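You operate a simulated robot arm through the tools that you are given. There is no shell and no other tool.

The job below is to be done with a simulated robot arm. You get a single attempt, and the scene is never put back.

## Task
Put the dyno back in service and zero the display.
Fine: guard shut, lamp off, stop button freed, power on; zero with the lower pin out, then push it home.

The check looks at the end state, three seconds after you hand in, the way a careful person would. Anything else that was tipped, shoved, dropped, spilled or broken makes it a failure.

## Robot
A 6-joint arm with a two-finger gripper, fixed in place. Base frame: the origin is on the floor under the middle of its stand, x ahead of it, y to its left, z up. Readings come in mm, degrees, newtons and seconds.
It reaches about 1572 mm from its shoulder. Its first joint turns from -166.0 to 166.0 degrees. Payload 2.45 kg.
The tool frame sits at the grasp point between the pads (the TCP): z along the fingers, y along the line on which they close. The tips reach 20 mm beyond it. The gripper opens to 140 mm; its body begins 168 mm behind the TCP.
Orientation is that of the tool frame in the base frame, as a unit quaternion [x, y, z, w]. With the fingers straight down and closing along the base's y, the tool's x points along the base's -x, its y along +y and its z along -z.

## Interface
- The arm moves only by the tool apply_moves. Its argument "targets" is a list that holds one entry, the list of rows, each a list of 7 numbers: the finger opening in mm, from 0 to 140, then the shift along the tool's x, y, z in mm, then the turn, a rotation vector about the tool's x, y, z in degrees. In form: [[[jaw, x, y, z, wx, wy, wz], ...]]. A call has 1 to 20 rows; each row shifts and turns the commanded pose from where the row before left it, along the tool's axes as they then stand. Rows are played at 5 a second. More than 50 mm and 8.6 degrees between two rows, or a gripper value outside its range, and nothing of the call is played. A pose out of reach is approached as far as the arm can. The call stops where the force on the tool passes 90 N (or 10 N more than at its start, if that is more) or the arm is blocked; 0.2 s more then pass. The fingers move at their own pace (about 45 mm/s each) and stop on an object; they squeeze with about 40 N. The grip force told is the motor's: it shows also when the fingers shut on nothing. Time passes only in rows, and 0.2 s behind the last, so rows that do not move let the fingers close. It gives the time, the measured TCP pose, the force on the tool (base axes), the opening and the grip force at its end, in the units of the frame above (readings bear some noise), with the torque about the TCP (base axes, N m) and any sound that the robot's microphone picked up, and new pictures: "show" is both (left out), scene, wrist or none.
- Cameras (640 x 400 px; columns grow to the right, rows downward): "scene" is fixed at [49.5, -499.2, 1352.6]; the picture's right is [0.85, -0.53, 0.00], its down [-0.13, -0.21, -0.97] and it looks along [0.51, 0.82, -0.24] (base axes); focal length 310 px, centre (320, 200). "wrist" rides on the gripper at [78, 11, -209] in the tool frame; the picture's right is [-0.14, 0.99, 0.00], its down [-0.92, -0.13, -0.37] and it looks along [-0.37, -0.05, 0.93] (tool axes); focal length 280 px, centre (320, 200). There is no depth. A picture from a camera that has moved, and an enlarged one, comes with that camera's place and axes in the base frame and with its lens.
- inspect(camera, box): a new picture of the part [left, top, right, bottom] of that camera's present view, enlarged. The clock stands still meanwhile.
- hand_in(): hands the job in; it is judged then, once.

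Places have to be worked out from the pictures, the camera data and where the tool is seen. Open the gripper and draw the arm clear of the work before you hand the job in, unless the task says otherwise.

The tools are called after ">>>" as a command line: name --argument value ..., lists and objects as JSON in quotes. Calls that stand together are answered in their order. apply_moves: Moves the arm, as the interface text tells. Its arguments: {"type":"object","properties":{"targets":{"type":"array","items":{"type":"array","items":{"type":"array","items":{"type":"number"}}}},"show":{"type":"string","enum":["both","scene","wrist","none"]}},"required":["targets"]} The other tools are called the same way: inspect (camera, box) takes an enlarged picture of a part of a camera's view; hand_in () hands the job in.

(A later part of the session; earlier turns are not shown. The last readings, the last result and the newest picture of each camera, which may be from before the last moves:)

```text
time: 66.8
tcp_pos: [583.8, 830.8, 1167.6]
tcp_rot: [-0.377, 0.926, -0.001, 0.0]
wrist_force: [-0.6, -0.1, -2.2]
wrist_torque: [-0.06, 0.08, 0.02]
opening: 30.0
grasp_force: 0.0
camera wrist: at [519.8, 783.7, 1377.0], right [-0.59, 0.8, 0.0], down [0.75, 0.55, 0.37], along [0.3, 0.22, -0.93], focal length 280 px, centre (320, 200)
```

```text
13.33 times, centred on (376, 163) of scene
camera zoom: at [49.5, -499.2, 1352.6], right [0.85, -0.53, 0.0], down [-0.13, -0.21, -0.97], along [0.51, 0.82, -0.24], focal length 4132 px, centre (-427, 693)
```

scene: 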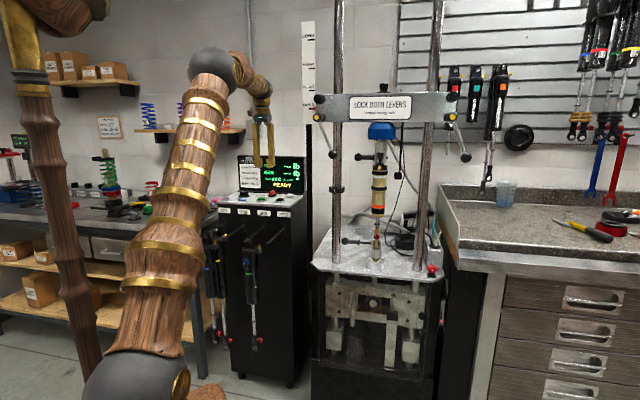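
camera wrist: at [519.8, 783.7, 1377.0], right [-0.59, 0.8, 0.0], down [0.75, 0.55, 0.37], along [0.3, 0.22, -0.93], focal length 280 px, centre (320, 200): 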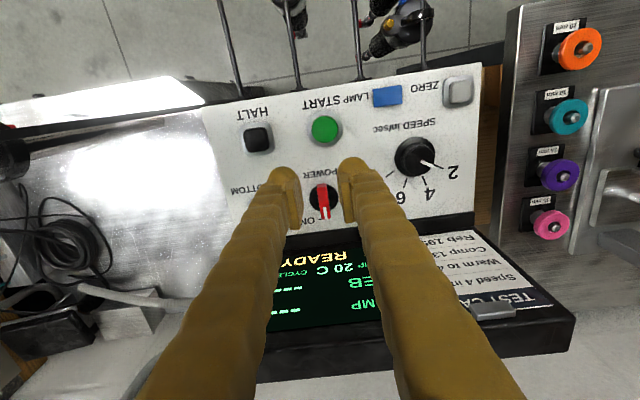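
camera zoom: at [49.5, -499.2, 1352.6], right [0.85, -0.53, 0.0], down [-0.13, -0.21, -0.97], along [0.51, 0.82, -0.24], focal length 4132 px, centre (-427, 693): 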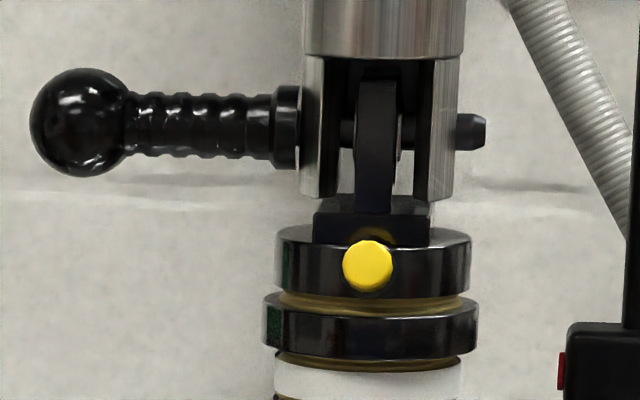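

The lower pin's grooved tip only just enters the left ear and nothing crosses the eye, so it is out. Now ZERO at about (424, 924): I close the fingers and come above it, offset 15 mm along the row so one fingertip lands on the cap's middle.

>>> apply_moves --targets '[[[0, 9.84, 32.7, 19.5, 0, 0, 0], [0, 9.84, 32.7, 19.5, 0, 0, 0], [0, 9.84, 32.7, 19.5, 0, 0, 0], [0, 9.84, 32.7, 19.5, 0, 0, 0], [0, 9.84, 32.7, 19.5, 0, 0, 0], [0, 0, 0, 0, 0, 0, 0]]]' --show "wrist"

>>> inspect --camera "wrist" --box '[240, 100, 400, 200]'

>>> inspect --camera "scene" --box '[205, 160, 275, 210]'

```text
time: 68.2
tcp_pos: [434.6, 910.0, 1073.3]
tcp_rot: [-0.377, 0.926, -0.001, 0.001]
wrist_force: [0.6, -0.9, -0.3]
wrist_torque: [0.02, -0.04, 0.0]
opening: 0.0
grasp_force: 30.2
camera wrist: at [372.3, 862.2, 1282.4], right [-0.59, 0.8, 0.0], down [0.75, 0.55, 0.37], along [0.3, 0.22, -0.93], focal length 280 px, centre (320, 200)
```

wrist: 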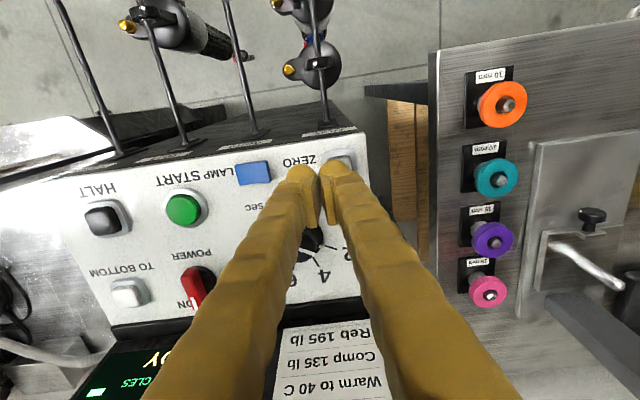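

```text
4.00 times, centred on (320, 150) of wrist
camera zoom: at [372.3, 862.2, 1282.4], right [-0.59, 0.8, 0.0], down [0.75, 0.55, 0.37], along [0.3, 0.22, -0.93], focal length 1122 px, centre (320, 400)
```

zoom: 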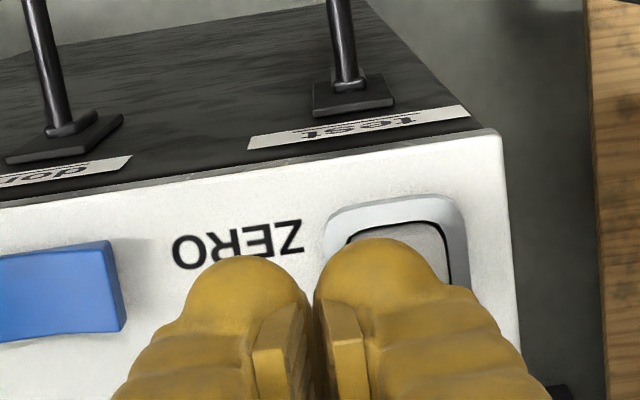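

```text
8.00 times, centred on (240, 185) of scene
camera zoom: at [49.5, -499.2, 1352.6], right [0.85, -0.53, 0.0], down [-0.13, -0.21, -0.97], along [0.51, 0.82, -0.24], focal length 2479 px, centre (960, 320)
```

zoom: 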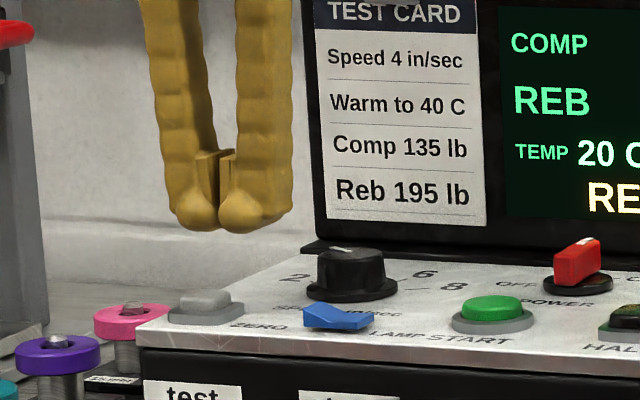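

The right-hand fingertip is right over the ZERO cap. I lower to just above it, then press in 2 mm steps.

>>> apply_moves --targets '[[[0, -2, 2, 13, 0, 0, 0], [0, 0, 0, 13, 0, 0, 0], [0, 0, 0, 10, 0, 0, 0]]]' --show "none"

>>> inspect --camera "scene" --box '[205, 170, 265, 210]'

>>> inspect --camera "wrist" --box '[260, 110, 400, 200]'

```text
time: 69.0
tcp_pos: [435.1, 911.6, 1037.2]
tcp_rot: [-0.377, 0.926, -0.001, 0.001]
wrist_force: [-0.5, 0.1, -0.4]
wrist_torque: [0.03, 0.0, 0.03]
opening: 0.2
grasp_force: 29.2
```

```text
10.00 times, centred on (235, 190) of scene
camera zoom: at [49.5, -499.2, 1352.6], right [0.85, -0.53, 0.0], down [-0.13, -0.21, -0.97], along [0.51, 0.82, -0.24], focal length 3099 px, centre (1170, 300)
```

zoom: 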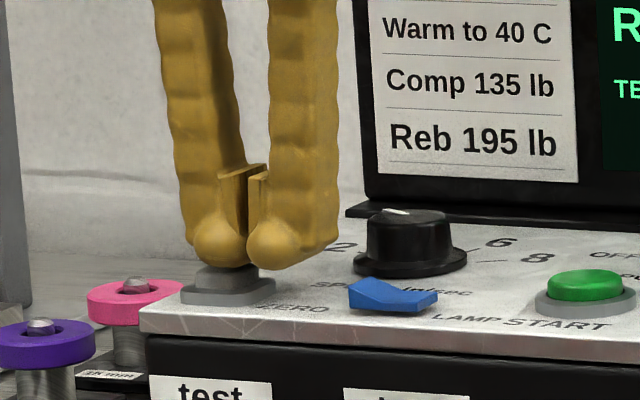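

```text
4.44 times, centred on (330, 155) of wrist
camera zoom: at [371.8, 864.5, 1245.4], right [-0.59, 0.8, 0.0], down [0.75, 0.55, 0.37], along [0.3, 0.22, -0.93], focal length 1246 px, centre (276, 400)
```

zoom: 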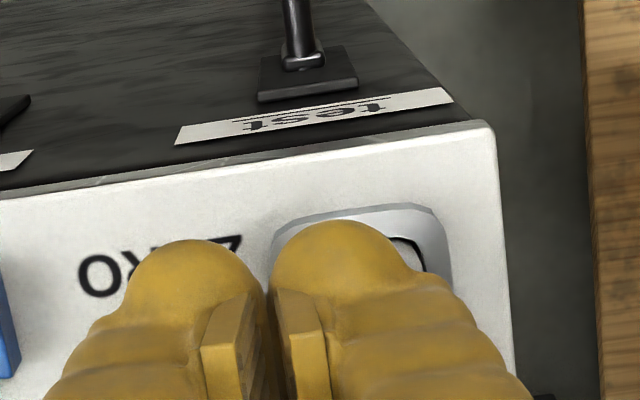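

The fingertip is just above the cap and central. Pressing now.

>>> apply_moves --targets '[[[0, 0, 0, 2, 0, 0, 0], [0, 0, 0, 2, 0, 0, 0], [0, 0, 0, 2, 0, 0, 0]]]' --show "none"

>>> inspect --camera "scene" --box '[205, 150, 305, 210]'

```text
time: 69.8
tcp_pos: [434.2, 911.4, 1030.3]
tcp_rot: [-0.377, 0.926, -0.001, 0.001]
wrist_force: [0.8, -0.4, 1.6]
wrist_torque: [0.0, 0.0, -0.01]
opening: 0.0
grasp_force: 29.9
heard: click
```

```text
6.40 times, centred on (255, 180) of scene
camera zoom: at [49.5, -499.2, 1352.6], right [0.85, -0.53, 0.0], down [-0.13, -0.21, -0.97], along [0.51, 0.82, -0.24], focal length 1983 px, centre (736, 328)
```

zoom: 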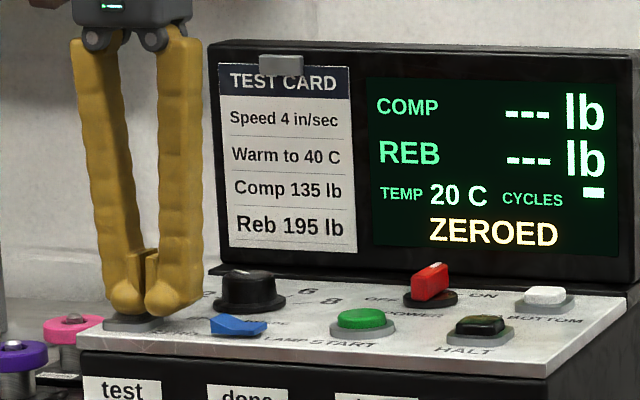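

The display reads ZEROED. I lift straight up off the button, turn the tool -90°, and head for the front of the dyno to push the lower pin home.

>>> apply_moves --targets '[[[0, 0, 0, -20, 0, 0, 0], [0, 0, 0, -45, 0, 0, 0], [0, 0, 0, -45, 0, 0, 0], [0, 0, 0, -15, 0, 0, -8.2], [20, 0, 0, 0, 0, 0, -8.2], [40, 0, 0, 0, 0, 0, -8.2], [40, 0, 0, 0, 0, 0, -8.2], [40, 0, 0, 0, 0, 0, -8.2], [40, 0, 0, 0, 0, 0, -8.2], [40, 0, 0, 0, 0, 0, -8.2], [40, 0, 0, 0, 0, 0, -8.2], [40, 0, 0, 0, 0, 0, -8.2], [40, 0, 0, 0, 0, 0, -8.2], [40, 0, 0, 0, 0, 0, -8.2]]]' --show "scene"

>>> inspect --camera "scene" --box '[205, 150, 305, 210]'

```text
time: 72.8
tcp_pos: [434.5, 911.6, 1155.5]
tcp_rot: [0.923, -0.384, 0.001, 0.0]
wrist_force: [0.0, 0.1, -0.1]
wrist_torque: [0.01, 0.03, -0.02]
opening: 40.0
grasp_force: 0.0
```

scene: 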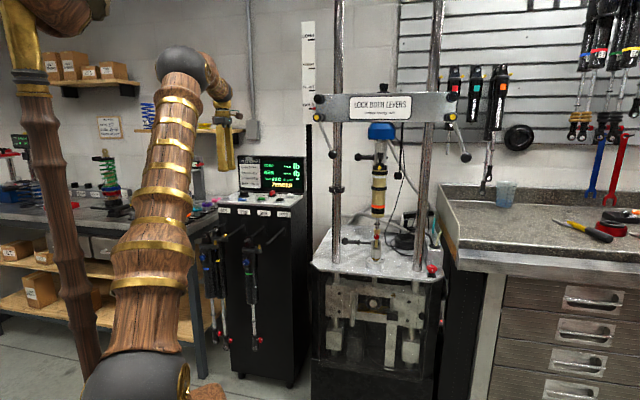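

```text
6.40 times, centred on (255, 180) of scene
camera zoom: at [49.5, -499.2, 1352.6], right [0.85, -0.53, 0.0], down [-0.13, -0.21, -0.97], along [0.51, 0.82, -0.24], focal length 1983 px, centre (736, 328)
```

zoom: 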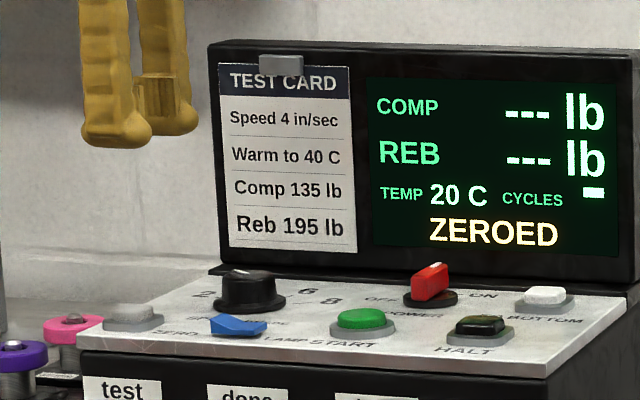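

ZEROED stays on the display, all other controls unchanged. Now I travel at height to in front of the dyno at about (640, 280).

>>> apply_moves --targets '[[[40, 42.2, 21.5, 5, 0, 0, 0], [40, 42.2, 21.5, 5, 0, 0, 0], [40, 42.2, 21.5, 5, 0, 0, 0], [40, 42.2, 21.5, 5, 0, 0, 0], [40, 42.2, 21.5, 5, 0, 0, 0], [40, 42.2, 21.5, 5, 0, 0, 0], [40, 42.2, 21.5, 5, 0, 0, 0], [40, 42.2, 21.5, 5, 0, 0, 0], [40, 42.2, 21.5, 5, 0, 0, 0], [40, 42.2, 21.5, 5, 0, 0, 0], [40, 42.2, 21.5, 5, 0, 0, 0], [40, 42.2, 21.5, 5, 0, 0, 0], [40, 42.2, 21.5, 5, 0, 0, 0], [40, 42.2, 21.5, 5, 0, 0, 0]]]' --show "wrist"

>>> apply_moves --targets '[[[40, 0, 0, 0, 7.5, 0, 0], [40, 0, 0, 0, 7.5, 0, 0], [40, 0, 0, 0, 7.5, 0, 0], [40, 0, 0, 0, 7.5, 0, 0], [40, 0, 0, 0, 7.5, 0, 0], [40, 0, 0, 0, 7.5, 0, 0]]]' --show "both"

```text
time: 75.8
tcp_pos: [633.4, 280.0, 1083.3]
tcp_rot: [0.922, -0.386, 0.001, -0.001]
wrist_force: [0.4, -0.4, -0.4]
wrist_torque: [0.01, -0.02, 0.03]
opening: 39.8
grasp_force: 0.0
camera wrist: at [681.5, 215.9, 1293.3], right [-0.8, -0.6, 0.0], down [-0.56, 0.75, 0.37], along [-0.22, 0.3, -0.93], focal length 280 px, centre (320, 200)
```

wrist: 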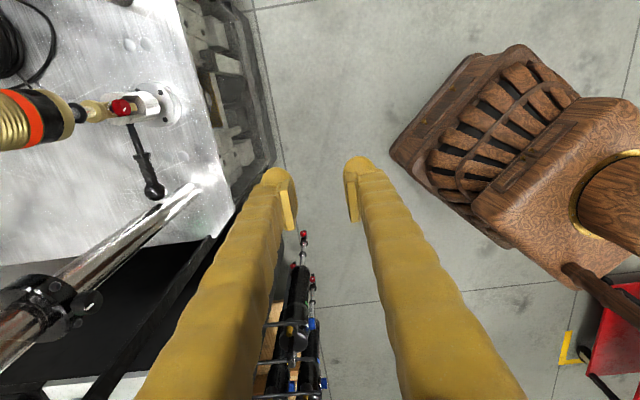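

```text
time: 77.2
tcp_pos: [632.4, 284.6, 1097.9]
tcp_rot: [0.854, -0.36, 0.148, -0.346]
wrist_force: [-0.2, -0.3, 0.3]
wrist_torque: [-0.01, -0.02, 0.01]
opening: 39.9
grasp_force: 0.1
out of reach, approached as far as the arm can: row 6
camera wrist: at [577.7, 121.3, 1240.6], right [-0.6, -0.4, -0.69], down [-0.76, 0.55, 0.35], along [0.24, 0.74, -0.63], focal length 280 px, centre (320, 200)
```

scene: 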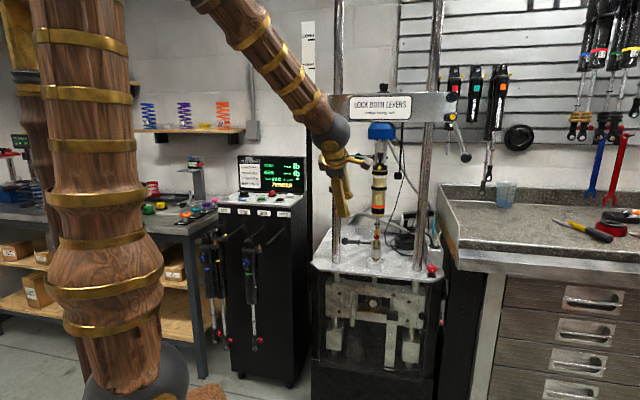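
wrist: 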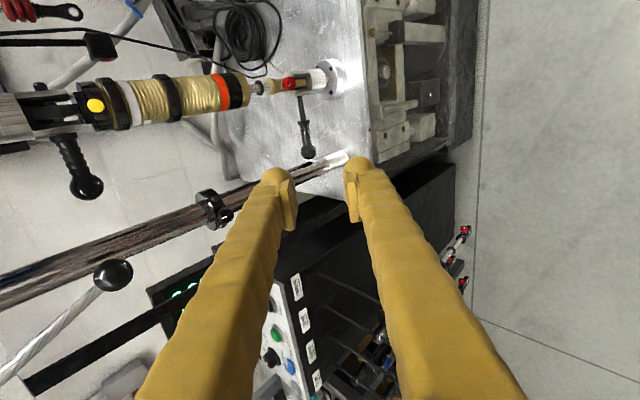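

With the tool tilted ~44° from the front I can triangulate the pin handle: ball at (808, 511, 850), grip l=225–266, collar l=266–275, ear face l≈321, so about 46 mm to push. I move to 150 mm short of the grip along the tool axis and check alignment.

>>> apply_moves --targets '[[[44, -0.65, -5.2, 37.7, 0, 0, 0], [44, -0.65, -5.2, 37.7, 0, 0, 0], [44, -0.65, -5.2, 37.7, 0, 0, 0], [44, -0.65, -5.2, 37.7, 0, 0, 0], [44, -0.65, -5.2, 37.7, 0, 0, 0], [44, -0.65, -5.2, 37.7, 0, 0, 0]]]' --show "both"

>>> inspect --camera "wrist" --box '[220, 90, 420, 215]'

>>> inspect --camera "scene" --box '[310, 180, 410, 270]'

```text
time: 78.6
tcp_pos: [763.5, 441.2, 1040.1]
tcp_rot: [0.854, -0.36, 0.147, -0.346]
wrist_force: [0.6, 0.3, -0.1]
wrist_torque: [0.0, 0.02, 0.01]
opening: 43.8
grasp_force: 0.1
out of reach, approached as far as the arm can: row 1, 2, 3, 4, 5, 6
camera wrist: at [708.9, 277.5, 1181.7], right [-0.6, -0.4, -0.69], down [-0.76, 0.54, 0.35], along [0.23, 0.74, -0.63], focal length 280 px, centre (320, 200)
```

scene: 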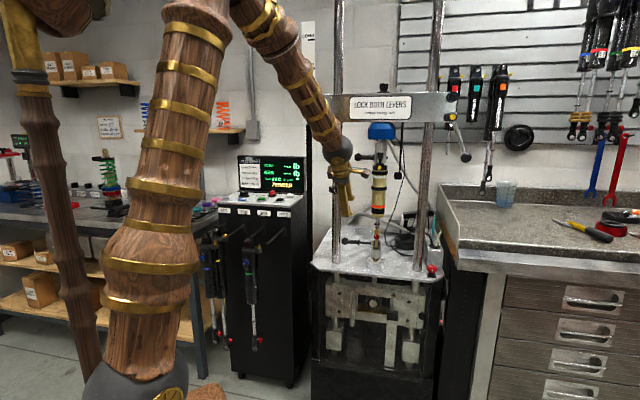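
wrist: 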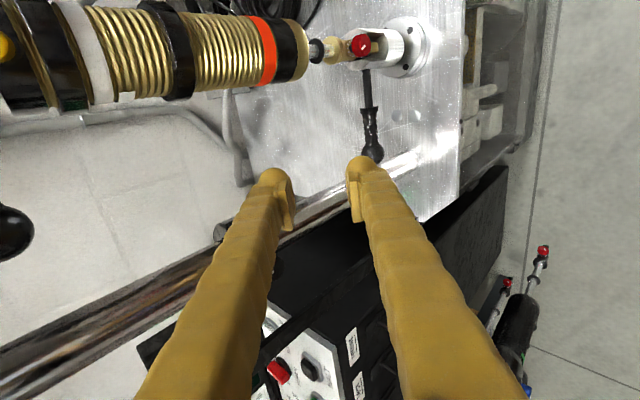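

```text
3.20 times, centred on (320, 152) of wrist
camera zoom: at [708.9, 277.5, 1181.7], right [-0.6, -0.4, -0.69], down [-0.76, 0.54, 0.35], along [0.23, 0.74, -0.63], focal length 897 px, centre (320, 352)
```

zoom: 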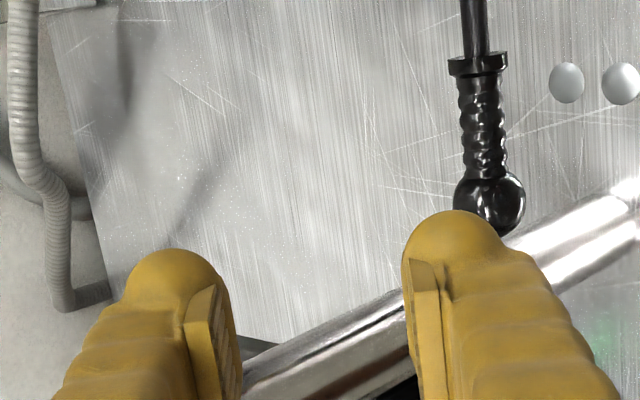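

```text
4.44 times, centred on (360, 225) of scene
camera zoom: at [49.5, -499.2, 1352.6], right [0.85, -0.53, 0.0], down [-0.13, -0.21, -0.97], along [0.51, 0.82, -0.24], focal length 1377 px, centre (142, 89)
```

zoom: 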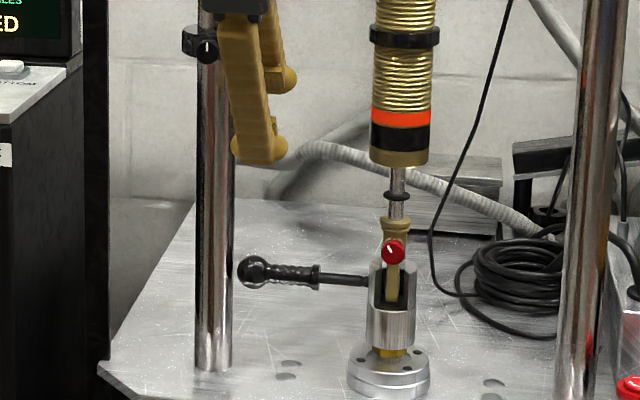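

The steep tilt is past what the wrist allows here (rows out of reach). I reduce the lean to ~22°, which still clears the shock and the upper handle, and see where the arm settles.

>>> apply_moves --targets '[[[44, 0, 0, 0, -7.33, 0, 0], [44, 0, 0, 0, -7.33, 0, 0], [44, 0, 0, 0, -7.33, 0, 0], [44, 0, 0, 0, 0, 0, 0]]]' --show "both"

```text
time: 79.6
tcp_pos: [765.6, 441.8, 1038.1]
tcp_rot: [0.904, -0.378, 0.078, -0.183]
wrist_force: [-0.7, -0.5, -0.3]
wrist_torque: [-0.01, -0.02, 0.0]
opening: 43.6
grasp_force: 0.2
camera wrist: at [754.5, 320.6, 1226.6], right [-0.75, -0.54, -0.39], down [-0.67, 0.64, 0.39], along [0.04, 0.55, -0.84], focal length 280 px, centre (320, 200)
```

scene: 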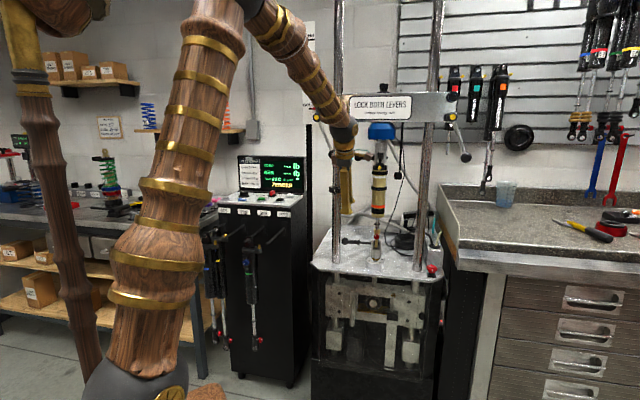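
wrist: 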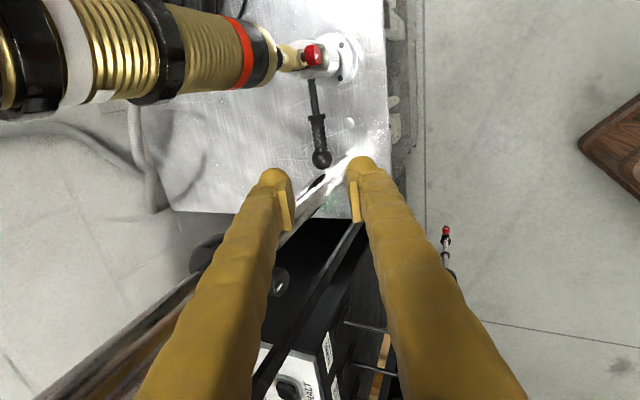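

Now the lean is 23° and reachable; the handle ball's ray again gives about (810, 510, 850). I go to 100 mm short of the grip along the tool axis.

>>> apply_moves --targets '[[[44, 3.67, 0.43, 34.6, 0, 0, 0], [44, 3.67, 0.43, 34.6, 0, 0, 0], [44, 3.67, 0.43, 34.6, 0, 0, 0], [44, 0, 0, 0, 0, 0, 0]]]' --show "both"

>>> inspect --camera "wrist" --box '[220, 90, 420, 215]'

>>> inspect --camera "scene" --box '[310, 150, 410, 270]'

```text
time: 80.6
tcp_pos: [800.1, 459.2, 943.6]
tcp_rot: [0.903, -0.379, 0.079, -0.184]
wrist_force: [-0.1, -0.7, 0.2]
wrist_torque: [0.03, 0.02, 0.01]
opening: 43.8
grasp_force: 0.1
camera wrist: at [790.4, 340.6, 1131.8], right [-0.75, -0.54, -0.39], down [-0.67, 0.64, 0.39], along [0.04, 0.55, -0.84], focal length 280 px, centre (320, 200)
```

scene: 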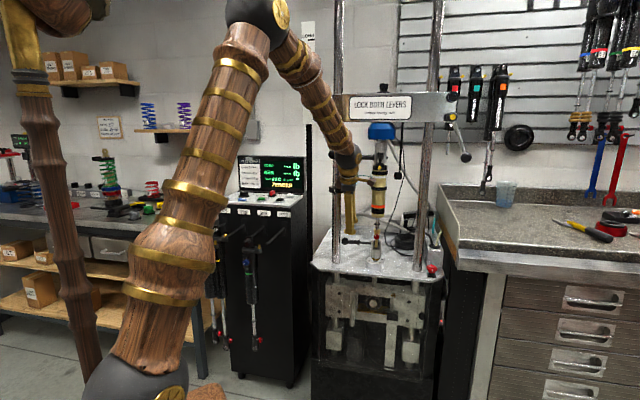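
wrist: 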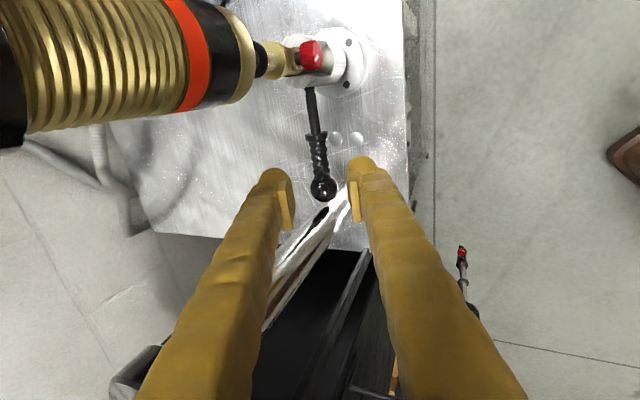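

```text
3.20 times, centred on (320, 152) of wrist
camera zoom: at [790.4, 340.6, 1131.8], right [-0.75, -0.54, -0.39], down [-0.67, 0.64, 0.39], along [0.04, 0.55, -0.84], focal length 897 px, centre (320, 352)
```

zoom: 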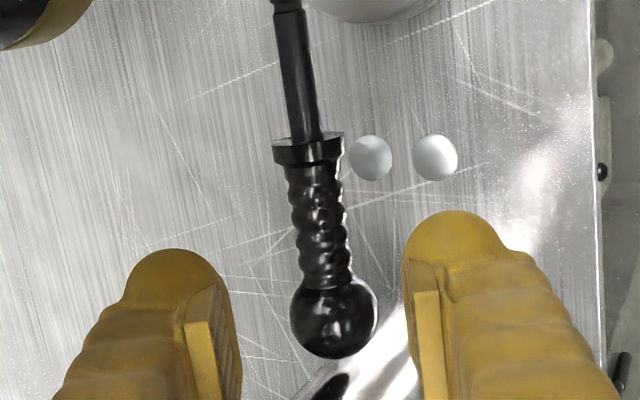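

```text
3.33 times, centred on (360, 210) of scene
camera zoom: at [49.5, -499.2, 1352.6], right [0.85, -0.53, 0.0], down [-0.13, -0.21, -0.97], along [0.51, 0.82, -0.24], focal length 1033 px, centre (187, 167)
```

zoom: 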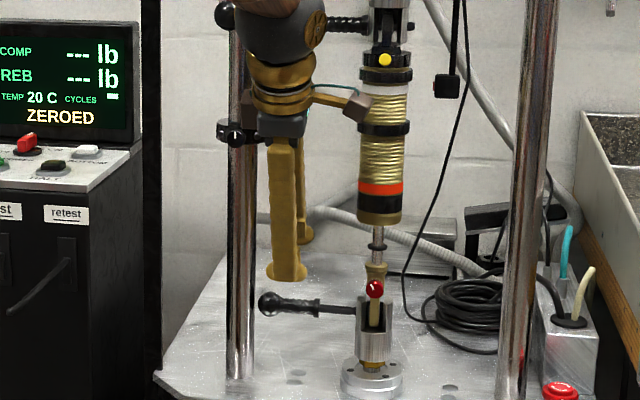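

The handle lies straight between the fingers. I advance along the tool axis in two stages onto the ribbed grip.

>>> apply_moves --targets '[[[44, 0.35, -0.2, 25.5, 0, 0, 0], [44, 0.35, -0.2, 25.5, 0, 0, 0], [44, 0.35, -0.2, 25.5, 0, 0, 0]]]' --show "none"

>>> inspect --camera "wrist" --box '[220, 90, 420, 215]'

>>> inspect --camera "scene" --box '[330, 200, 400, 260]'

```text
time: 81.4
tcp_pos: [823.8, 480.7, 872.8]
tcp_rot: [0.904, -0.379, 0.079, -0.184]
wrist_force: [0.8, 0.2, -0.1]
wrist_torque: [0.01, 0.01, 0.0]
opening: 44.1
grasp_force: 0.0
```

```text
3.20 times, centred on (320, 152) of wrist
camera zoom: at [813.7, 361.6, 1061.7], right [-0.75, -0.54, -0.39], down [-0.67, 0.64, 0.39], along [0.04, 0.55, -0.84], focal length 897 px, centre (320, 352)
```

zoom: 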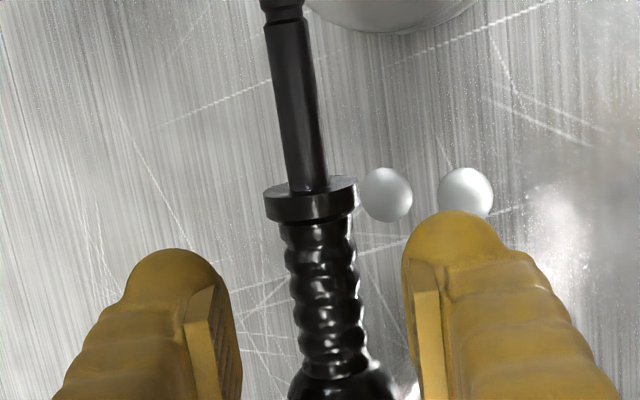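

```text
6.67 times, centred on (365, 230) of scene
camera zoom: at [49.5, -499.2, 1352.6], right [0.85, -0.53, 0.0], down [-0.13, -0.21, -0.97], along [0.51, 0.82, -0.24], focal length 2066 px, centre (20, 0)
```

zoom: 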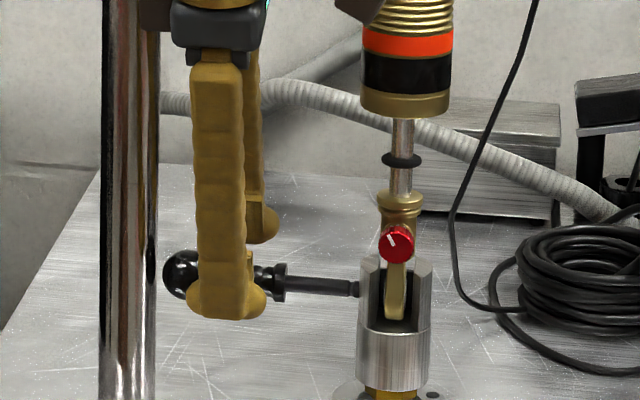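

Fingers straddle the grip with room to the shock and upright. I advance the last 24 mm and close.

>>> apply_moves --targets '[[[44, 0.2, -0.1, 12, 0, 0, 0], [44, 0.2, -0.1, 12, 0, 0, 0], [30, 0, 0, 0, 0, 0, 0], [20, 0, 0, 0, 0, 0, 0], [10, 0, 0, 0, 0, 0, 0], [10, 0, 0, 0, 0, 0, 0]]]' --show "none"

>>> inspect --camera "wrist" --box '[220, 90, 420, 215]'

>>> inspect --camera "scene" --box '[330, 200, 400, 260]'

```text
time: 82.8
tcp_pos: [828.3, 486.1, 850.2]
tcp_rot: [0.903, -0.379, 0.078, -0.184]
wrist_force: [-17.6, -16.7, -4.3]
wrist_torque: [-0.07, 0.13, -0.36]
opening: 16.5
grasp_force: 34.4
```

```text
3.20 times, centred on (320, 152) of wrist
camera zoom: at [819.9, 367.2, 1038.6], right [-0.75, -0.54, -0.39], down [-0.66, 0.64, 0.39], along [0.04, 0.55, -0.84], focal length 897 px, centre (320, 352)
```

zoom: 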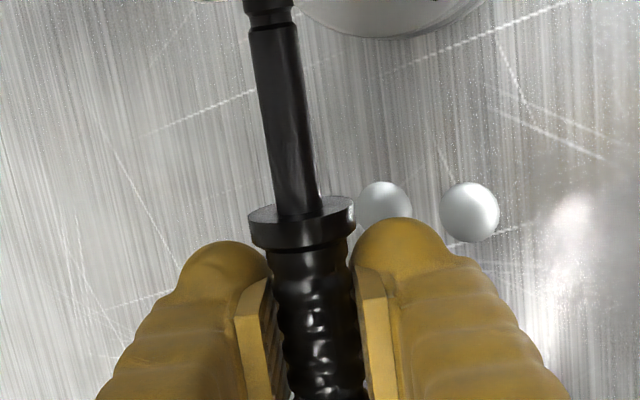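

```text
6.67 times, centred on (365, 230) of scene
camera zoom: at [49.5, -499.2, 1352.6], right [0.85, -0.53, 0.0], down [-0.13, -0.21, -0.97], along [0.51, 0.82, -0.24], focal length 2066 px, centre (20, 0)
```

zoom: 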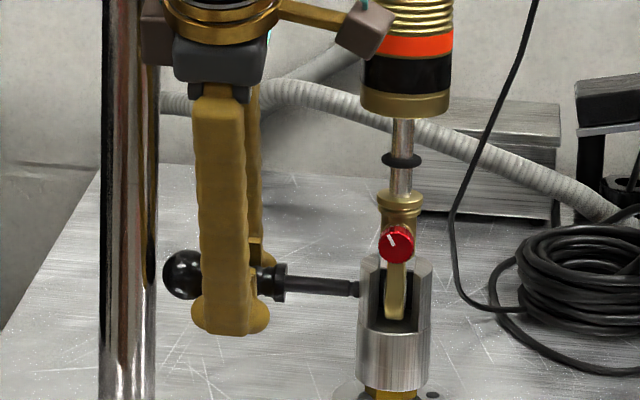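

The grip is held (16.5 mm). I relieve the slight side load and push the pin towards the clevis (+l, which is tool +x), first 24 mm.

>>> apply_moves --targets '[[[8, 0, 1.4, -0.6, 0, 0, 0], [8, 6, 0, 0, 0, 0, 0], [8, 6, 0, 0, 0, 0, 0], [8, 6, 0, 0, 0, 0, 0], [8, 6, 0, 0, 0, 0, 0]]]' --show "none"

>>> inspect --camera "scene" --box '[330, 200, 400, 260]'

>>> inspect --camera "wrist" --box '[220, 90, 420, 215]'

```text
time: 84.0
tcp_pos: [845.5, 469.6, 849.5]
tcp_rot: [0.904, -0.379, 0.078, -0.183]
wrist_force: [-7.5, -4.4, -19.4]
wrist_torque: [0.06, 0.34, -0.18]
opening: 16.6
grasp_force: 42.3
```

```text
6.67 times, centred on (365, 230) of scene
camera zoom: at [49.5, -499.2, 1352.6], right [0.85, -0.53, 0.0], down [-0.13, -0.21, -0.97], along [0.51, 0.82, -0.24], focal length 2066 px, centre (20, 0)
```

zoom: 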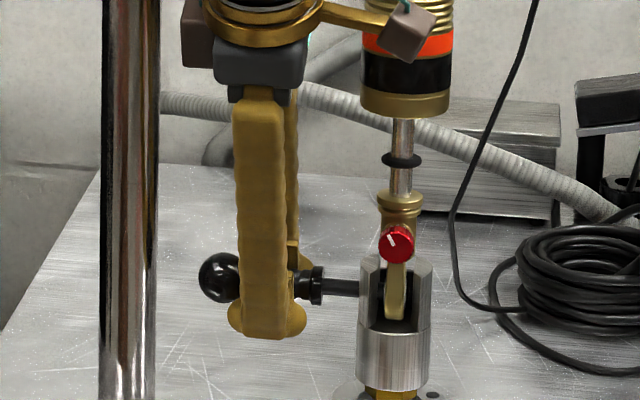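

```text
3.20 times, centred on (320, 152) of wrist
camera zoom: at [836.3, 350.3, 1038.6], right [-0.75, -0.54, -0.39], down [-0.66, 0.64, 0.39], along [0.04, 0.55, -0.84], focal length 897 px, centre (320, 352)
```

zoom: 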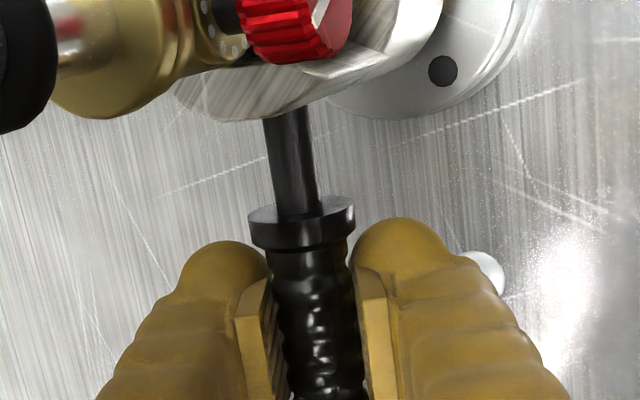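

The pin slides in with the grip. I ease down 1 mm and push the next 18 mm.

>>> apply_moves --targets '[[[8, 6, 0.4, 0.9, 0, 0, 0], [8, 6, 0, 0, 0, 0, 0], [8, 6, 0, 0, 0, 0, 0]]]' --show "none"

>>> inspect --camera "scene" --box '[330, 200, 400, 260]'

>>> inspect --camera "wrist" --box '[220, 90, 420, 215]'

```text
time: 84.8
tcp_pos: [859.9, 457.4, 849.9]
tcp_rot: [0.903, -0.379, 0.078, -0.185]
wrist_force: [-20.0, -25.7, 8.5]
wrist_torque: [-0.29, 0.04, -0.48]
opening: 16.2
grasp_force: 41.9
```

```text
6.67 times, centred on (365, 230) of scene
camera zoom: at [49.5, -499.2, 1352.6], right [0.85, -0.53, 0.0], down [-0.13, -0.21, -0.97], along [0.51, 0.82, -0.24], focal length 2066 px, centre (20, 0)
```

zoom: 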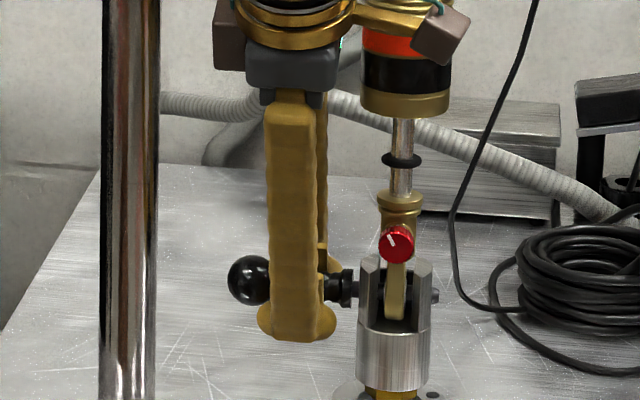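

```text
3.20 times, centred on (320, 152) of wrist
camera zoom: at [849.3, 337.0, 1038.4], right [-0.75, -0.54, -0.39], down [-0.67, 0.64, 0.39], along [0.04, 0.55, -0.84], focal length 897 px, centre (320, 352)
```

zoom: 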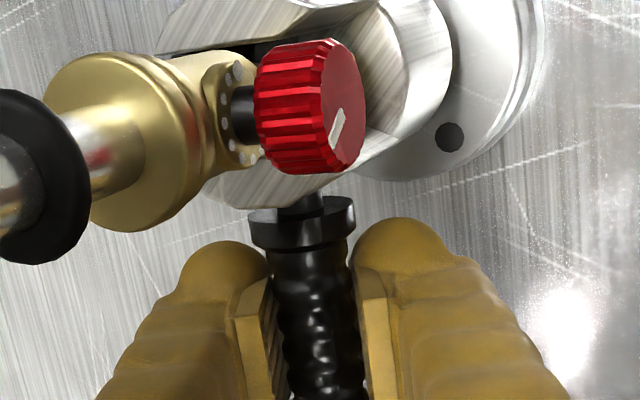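

The pin now passes through the eye and its tip emerges on the far side; a few mm remain. I continue in 2 mm steps until the collar seats.

>>> apply_moves --targets '[[[8, 2, 1.4, -0.6, 0, 0, 0], [8, 2, 0, 0, 0, 0, 0], [8, 2, 0, 0, 0, 0, 0]]]' --show "none"

>>> inspect --camera "scene" --box '[345, 225, 395, 257]'

>>> inspect --camera "wrist" --box '[220, 90, 420, 215]'

```text
time: 85.6
tcp_pos: [862.7, 454.7, 849.7]
tcp_rot: [0.904, -0.378, 0.078, -0.185]
wrist_force: [-2.4, 35.1, -0.3]
wrist_torque: [-0.19, 0.17, 0.48]
opening: 16.4
grasp_force: 42.1
```

```text
12.50 times, centred on (370, 241) of scene
camera zoom: at [49.5, -499.2, 1352.6], right [0.85, -0.53, 0.0], down [-0.13, -0.21, -0.97], along [0.51, 0.82, -0.24], focal length 3874 px, centre (-305, -312)
```

zoom: 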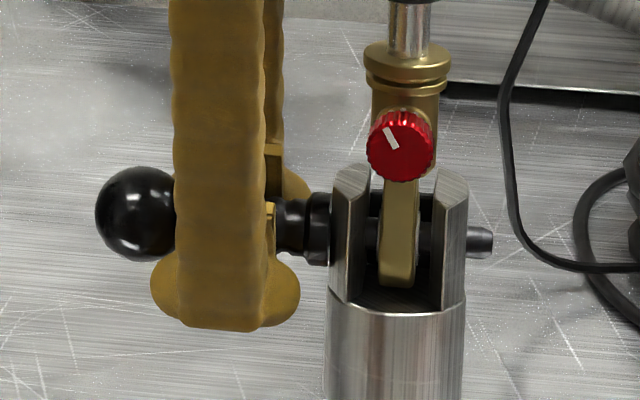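

```text
3.20 times, centred on (320, 152) of wrist
camera zoom: at [852.1, 334.0, 1038.2], right [-0.74, -0.54, -0.39], down [-0.67, 0.64, 0.39], along [0.04, 0.55, -0.84], focal length 897 px, centre (320, 352)
```

zoom: 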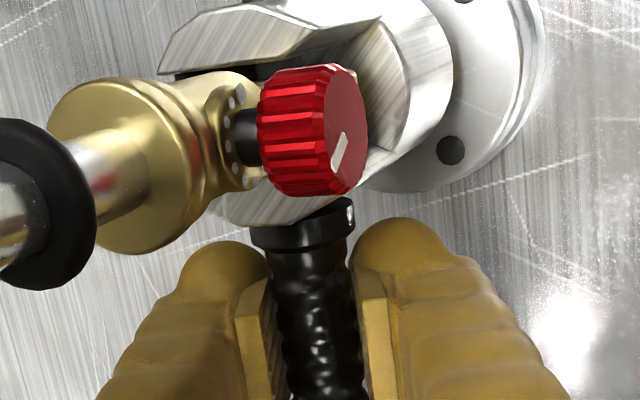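

The collar touches the ear and the grooved tip stands out on the far side just like the upper pin. I give it one more firm 3 mm push to be sure it is seated.

>>> apply_moves --targets '[[[8, 1.5, -1, 0.4, 0, 0, 0], [8, 1.5, 0, 0, 0, 0, 0], [8, 0, 0, 0, 0, 0, 0]]]' --show "none"

>>> inspect --camera "scene" --box '[345, 225, 395, 257]'

```text
time: 86.4
tcp_pos: [864.2, 452.2, 848.9]
tcp_rot: [0.904, -0.378, 0.077, -0.184]
wrist_force: [-12.5, 43.8, 4.9]
wrist_torque: [-0.27, 0.09, 0.44]
opening: 16.8
grasp_force: 41.9
```

```text
12.50 times, centred on (370, 241) of scene
camera zoom: at [49.5, -499.2, 1352.6], right [0.85, -0.53, 0.0], down [-0.13, -0.21, -0.97], along [0.51, 0.82, -0.24], focal length 3874 px, centre (-305, -312)
```

zoom: 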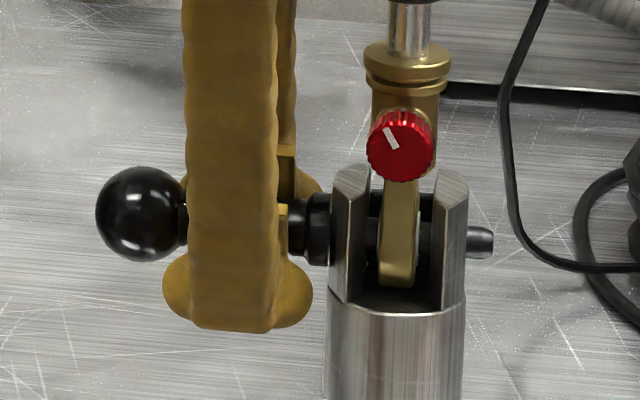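

The ball did not move any further while the grip slid along it: the pin is home. I open the fingers in place and back straight out along the tool axis.

>>> apply_moves --targets '[[[25, 0, 0, 0, 0, 0, 0], [44, 0, 0, 0, 0, 0, 0], [44, 0, 0, 0, 0, 0, 0], [44, 0, 0, -20, 0, 0, 0], [44, 0, 0, -30, 0, 0, 0], [44, 0, 0, -40, 0, 0, 0], [44, 0, 0, -40, 0, 0, 0]]]' --show "both"

>>> inspect --camera "scene" --box '[345, 225, 395, 257]'

>>> inspect --camera "wrist" --box '[220, 50, 420, 175]'

```text
time: 88.0
tcp_pos: [831.0, 415.2, 967.2]
tcp_rot: [0.904, -0.378, 0.077, -0.184]
wrist_force: [0.2, -0.8, 0.3]
wrist_torque: [0.05, -0.03, 0.0]
opening: 43.8
grasp_force: 0.0
camera wrist: at [820.7, 294.4, 1156.4], right [-0.75, -0.54, -0.39], down [-0.67, 0.64, 0.39], along [0.04, 0.55, -0.84], focal length 280 px, centre (320, 200)
```

scene: 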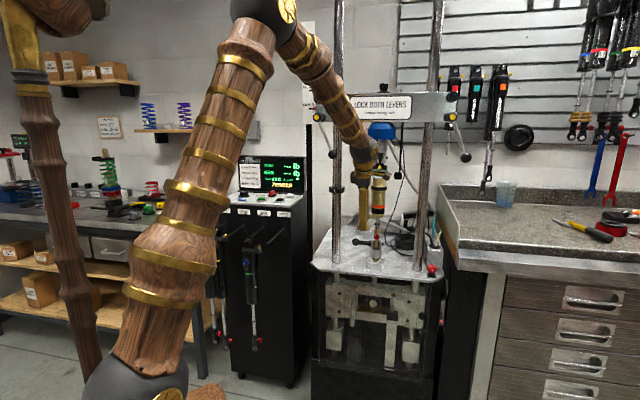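
wrist: 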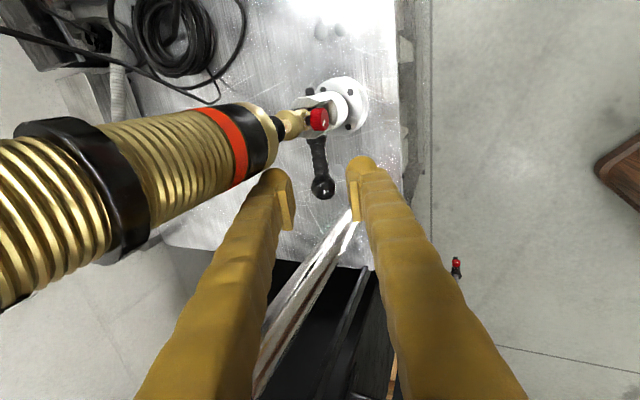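

```text
12.50 times, centred on (370, 241) of scene
camera zoom: at [49.5, -499.2, 1352.6], right [0.85, -0.53, 0.0], down [-0.13, -0.21, -0.97], along [0.51, 0.82, -0.24], focal length 3874 px, centre (-305, -312)
```

zoom: 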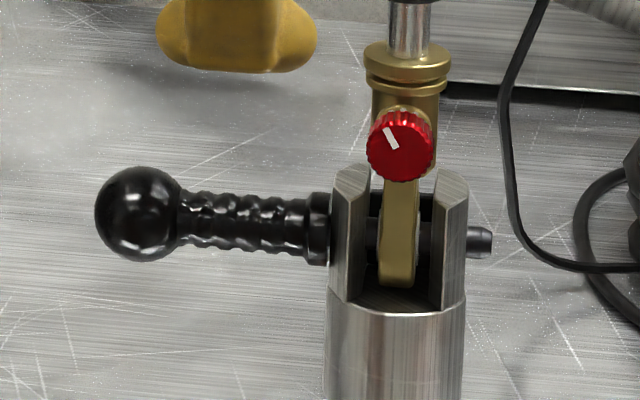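

```text
3.20 times, centred on (320, 112) of wrist
camera zoom: at [820.7, 294.4, 1156.4], right [-0.75, -0.54, -0.39], down [-0.67, 0.64, 0.39], along [0.04, 0.55, -0.84], focal length 897 px, centre (320, 480)
```

zoom: 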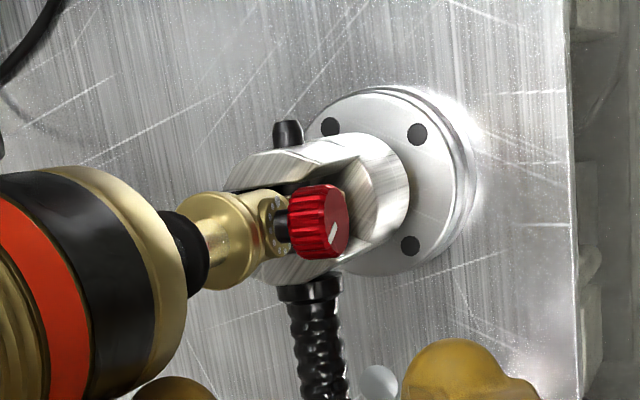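

The pin is home, tip standing out beyond the right ear, handle collar against the left ear, red adjuster untouched. I draw the arm back to the front, well clear of the dyno.

>>> apply_moves --targets '[[[44, 0, 44, -19, 0, 0, 0], [44, 0, 44, -19, 0, 0, 0], [44, 0, 44, -19, 0, 0, 0], [44, 0, 44, -19, 0, 0, 0], [44, 0, 44, -19, 0, 0, 0], [60, 0, 0, -40, -7.3, 0, 0], [80, 0, 0, -40, -7.3, 0, 0], [80, 0, 0, -40, -7.3, 0, 0]]]' --show "both"

>>> inspect --camera "scene" --box '[190, 130, 330, 240]'

>>> inspect --camera "scene" --box '[300, 230, 460, 400]'

>>> inspect --camera "scene" --box '[300, 80, 480, 200]'

>>> inspect --camera "scene" --box '[300, 190, 460, 300]'

```text
time: 89.8
tcp_pos: [632.8, 222.4, 1084.0]
tcp_rot: [0.922, -0.386, 0.005, -0.008]
wrist_force: [0.2, 0.6, -0.7]
wrist_torque: [0.01, 0.02, 0.03]
opening: 80.0
grasp_force: 0.1
camera wrist: at [677.7, 155.3, 1292.8], right [-0.8, -0.6, -0.02], down [-0.56, 0.74, 0.37], along [-0.21, 0.31, -0.93], focal length 280 px, centre (320, 200)
```

scene: 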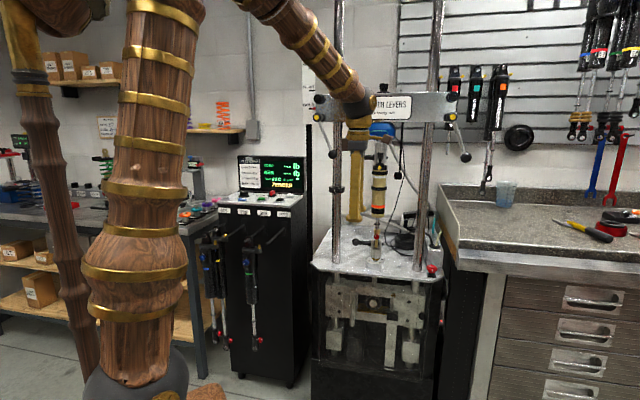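
wrist: 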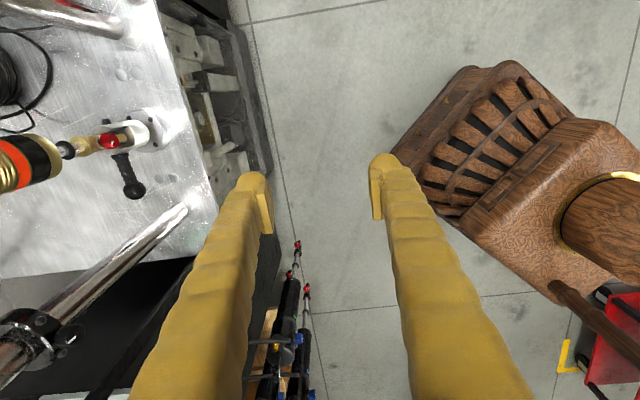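

```text
3.64 times, centred on (260, 185) of scene
camera zoom: at [49.5, -499.2, 1352.6], right [0.85, -0.53, 0.0], down [-0.13, -0.21, -0.97], along [0.51, 0.82, -0.24], focal length 1127 px, centre (538, 254)
```

zoom: 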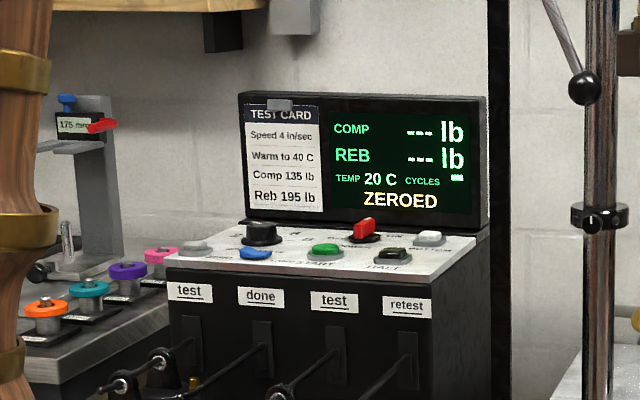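

```text
2.35 times, centred on (380, 315) of scene
camera zoom: at [49.5, -499.2, 1352.6], right [0.85, -0.53, 0.0], down [-0.13, -0.21, -0.97], along [0.51, 0.82, -0.24], focal length 729 px, centre (179, -71)
```

zoom: 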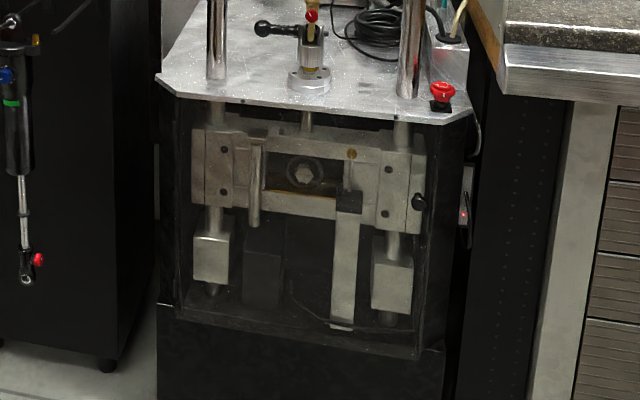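

```text
3.33 times, centred on (390, 140) of scene
camera zoom: at [49.5, -499.2, 1352.6], right [0.85, -0.53, 0.0], down [-0.13, -0.21, -0.97], along [0.51, 0.82, -0.24], focal length 1033 px, centre (87, 400)
```

zoom: 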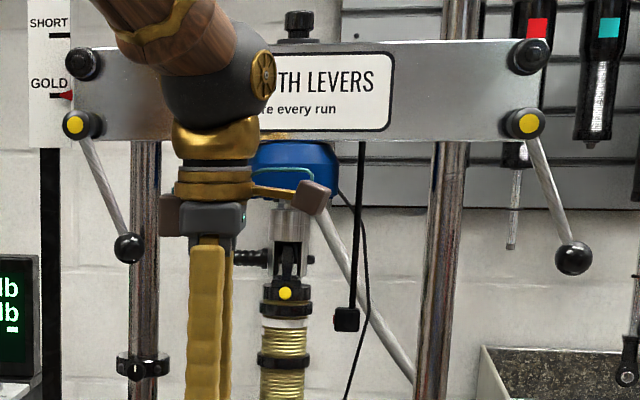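

```text
3.64 times, centred on (380, 245) of scene
camera zoom: at [49.5, -499.2, 1352.6], right [0.85, -0.53, 0.0], down [-0.13, -0.21, -0.97], along [0.51, 0.82, -0.24], focal length 1127 px, centre (102, 36)
```

zoom: 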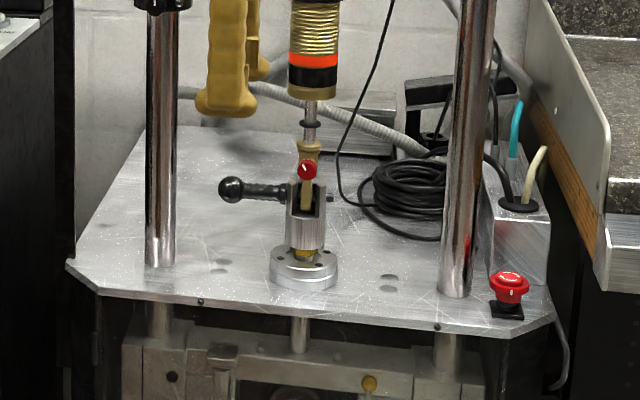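

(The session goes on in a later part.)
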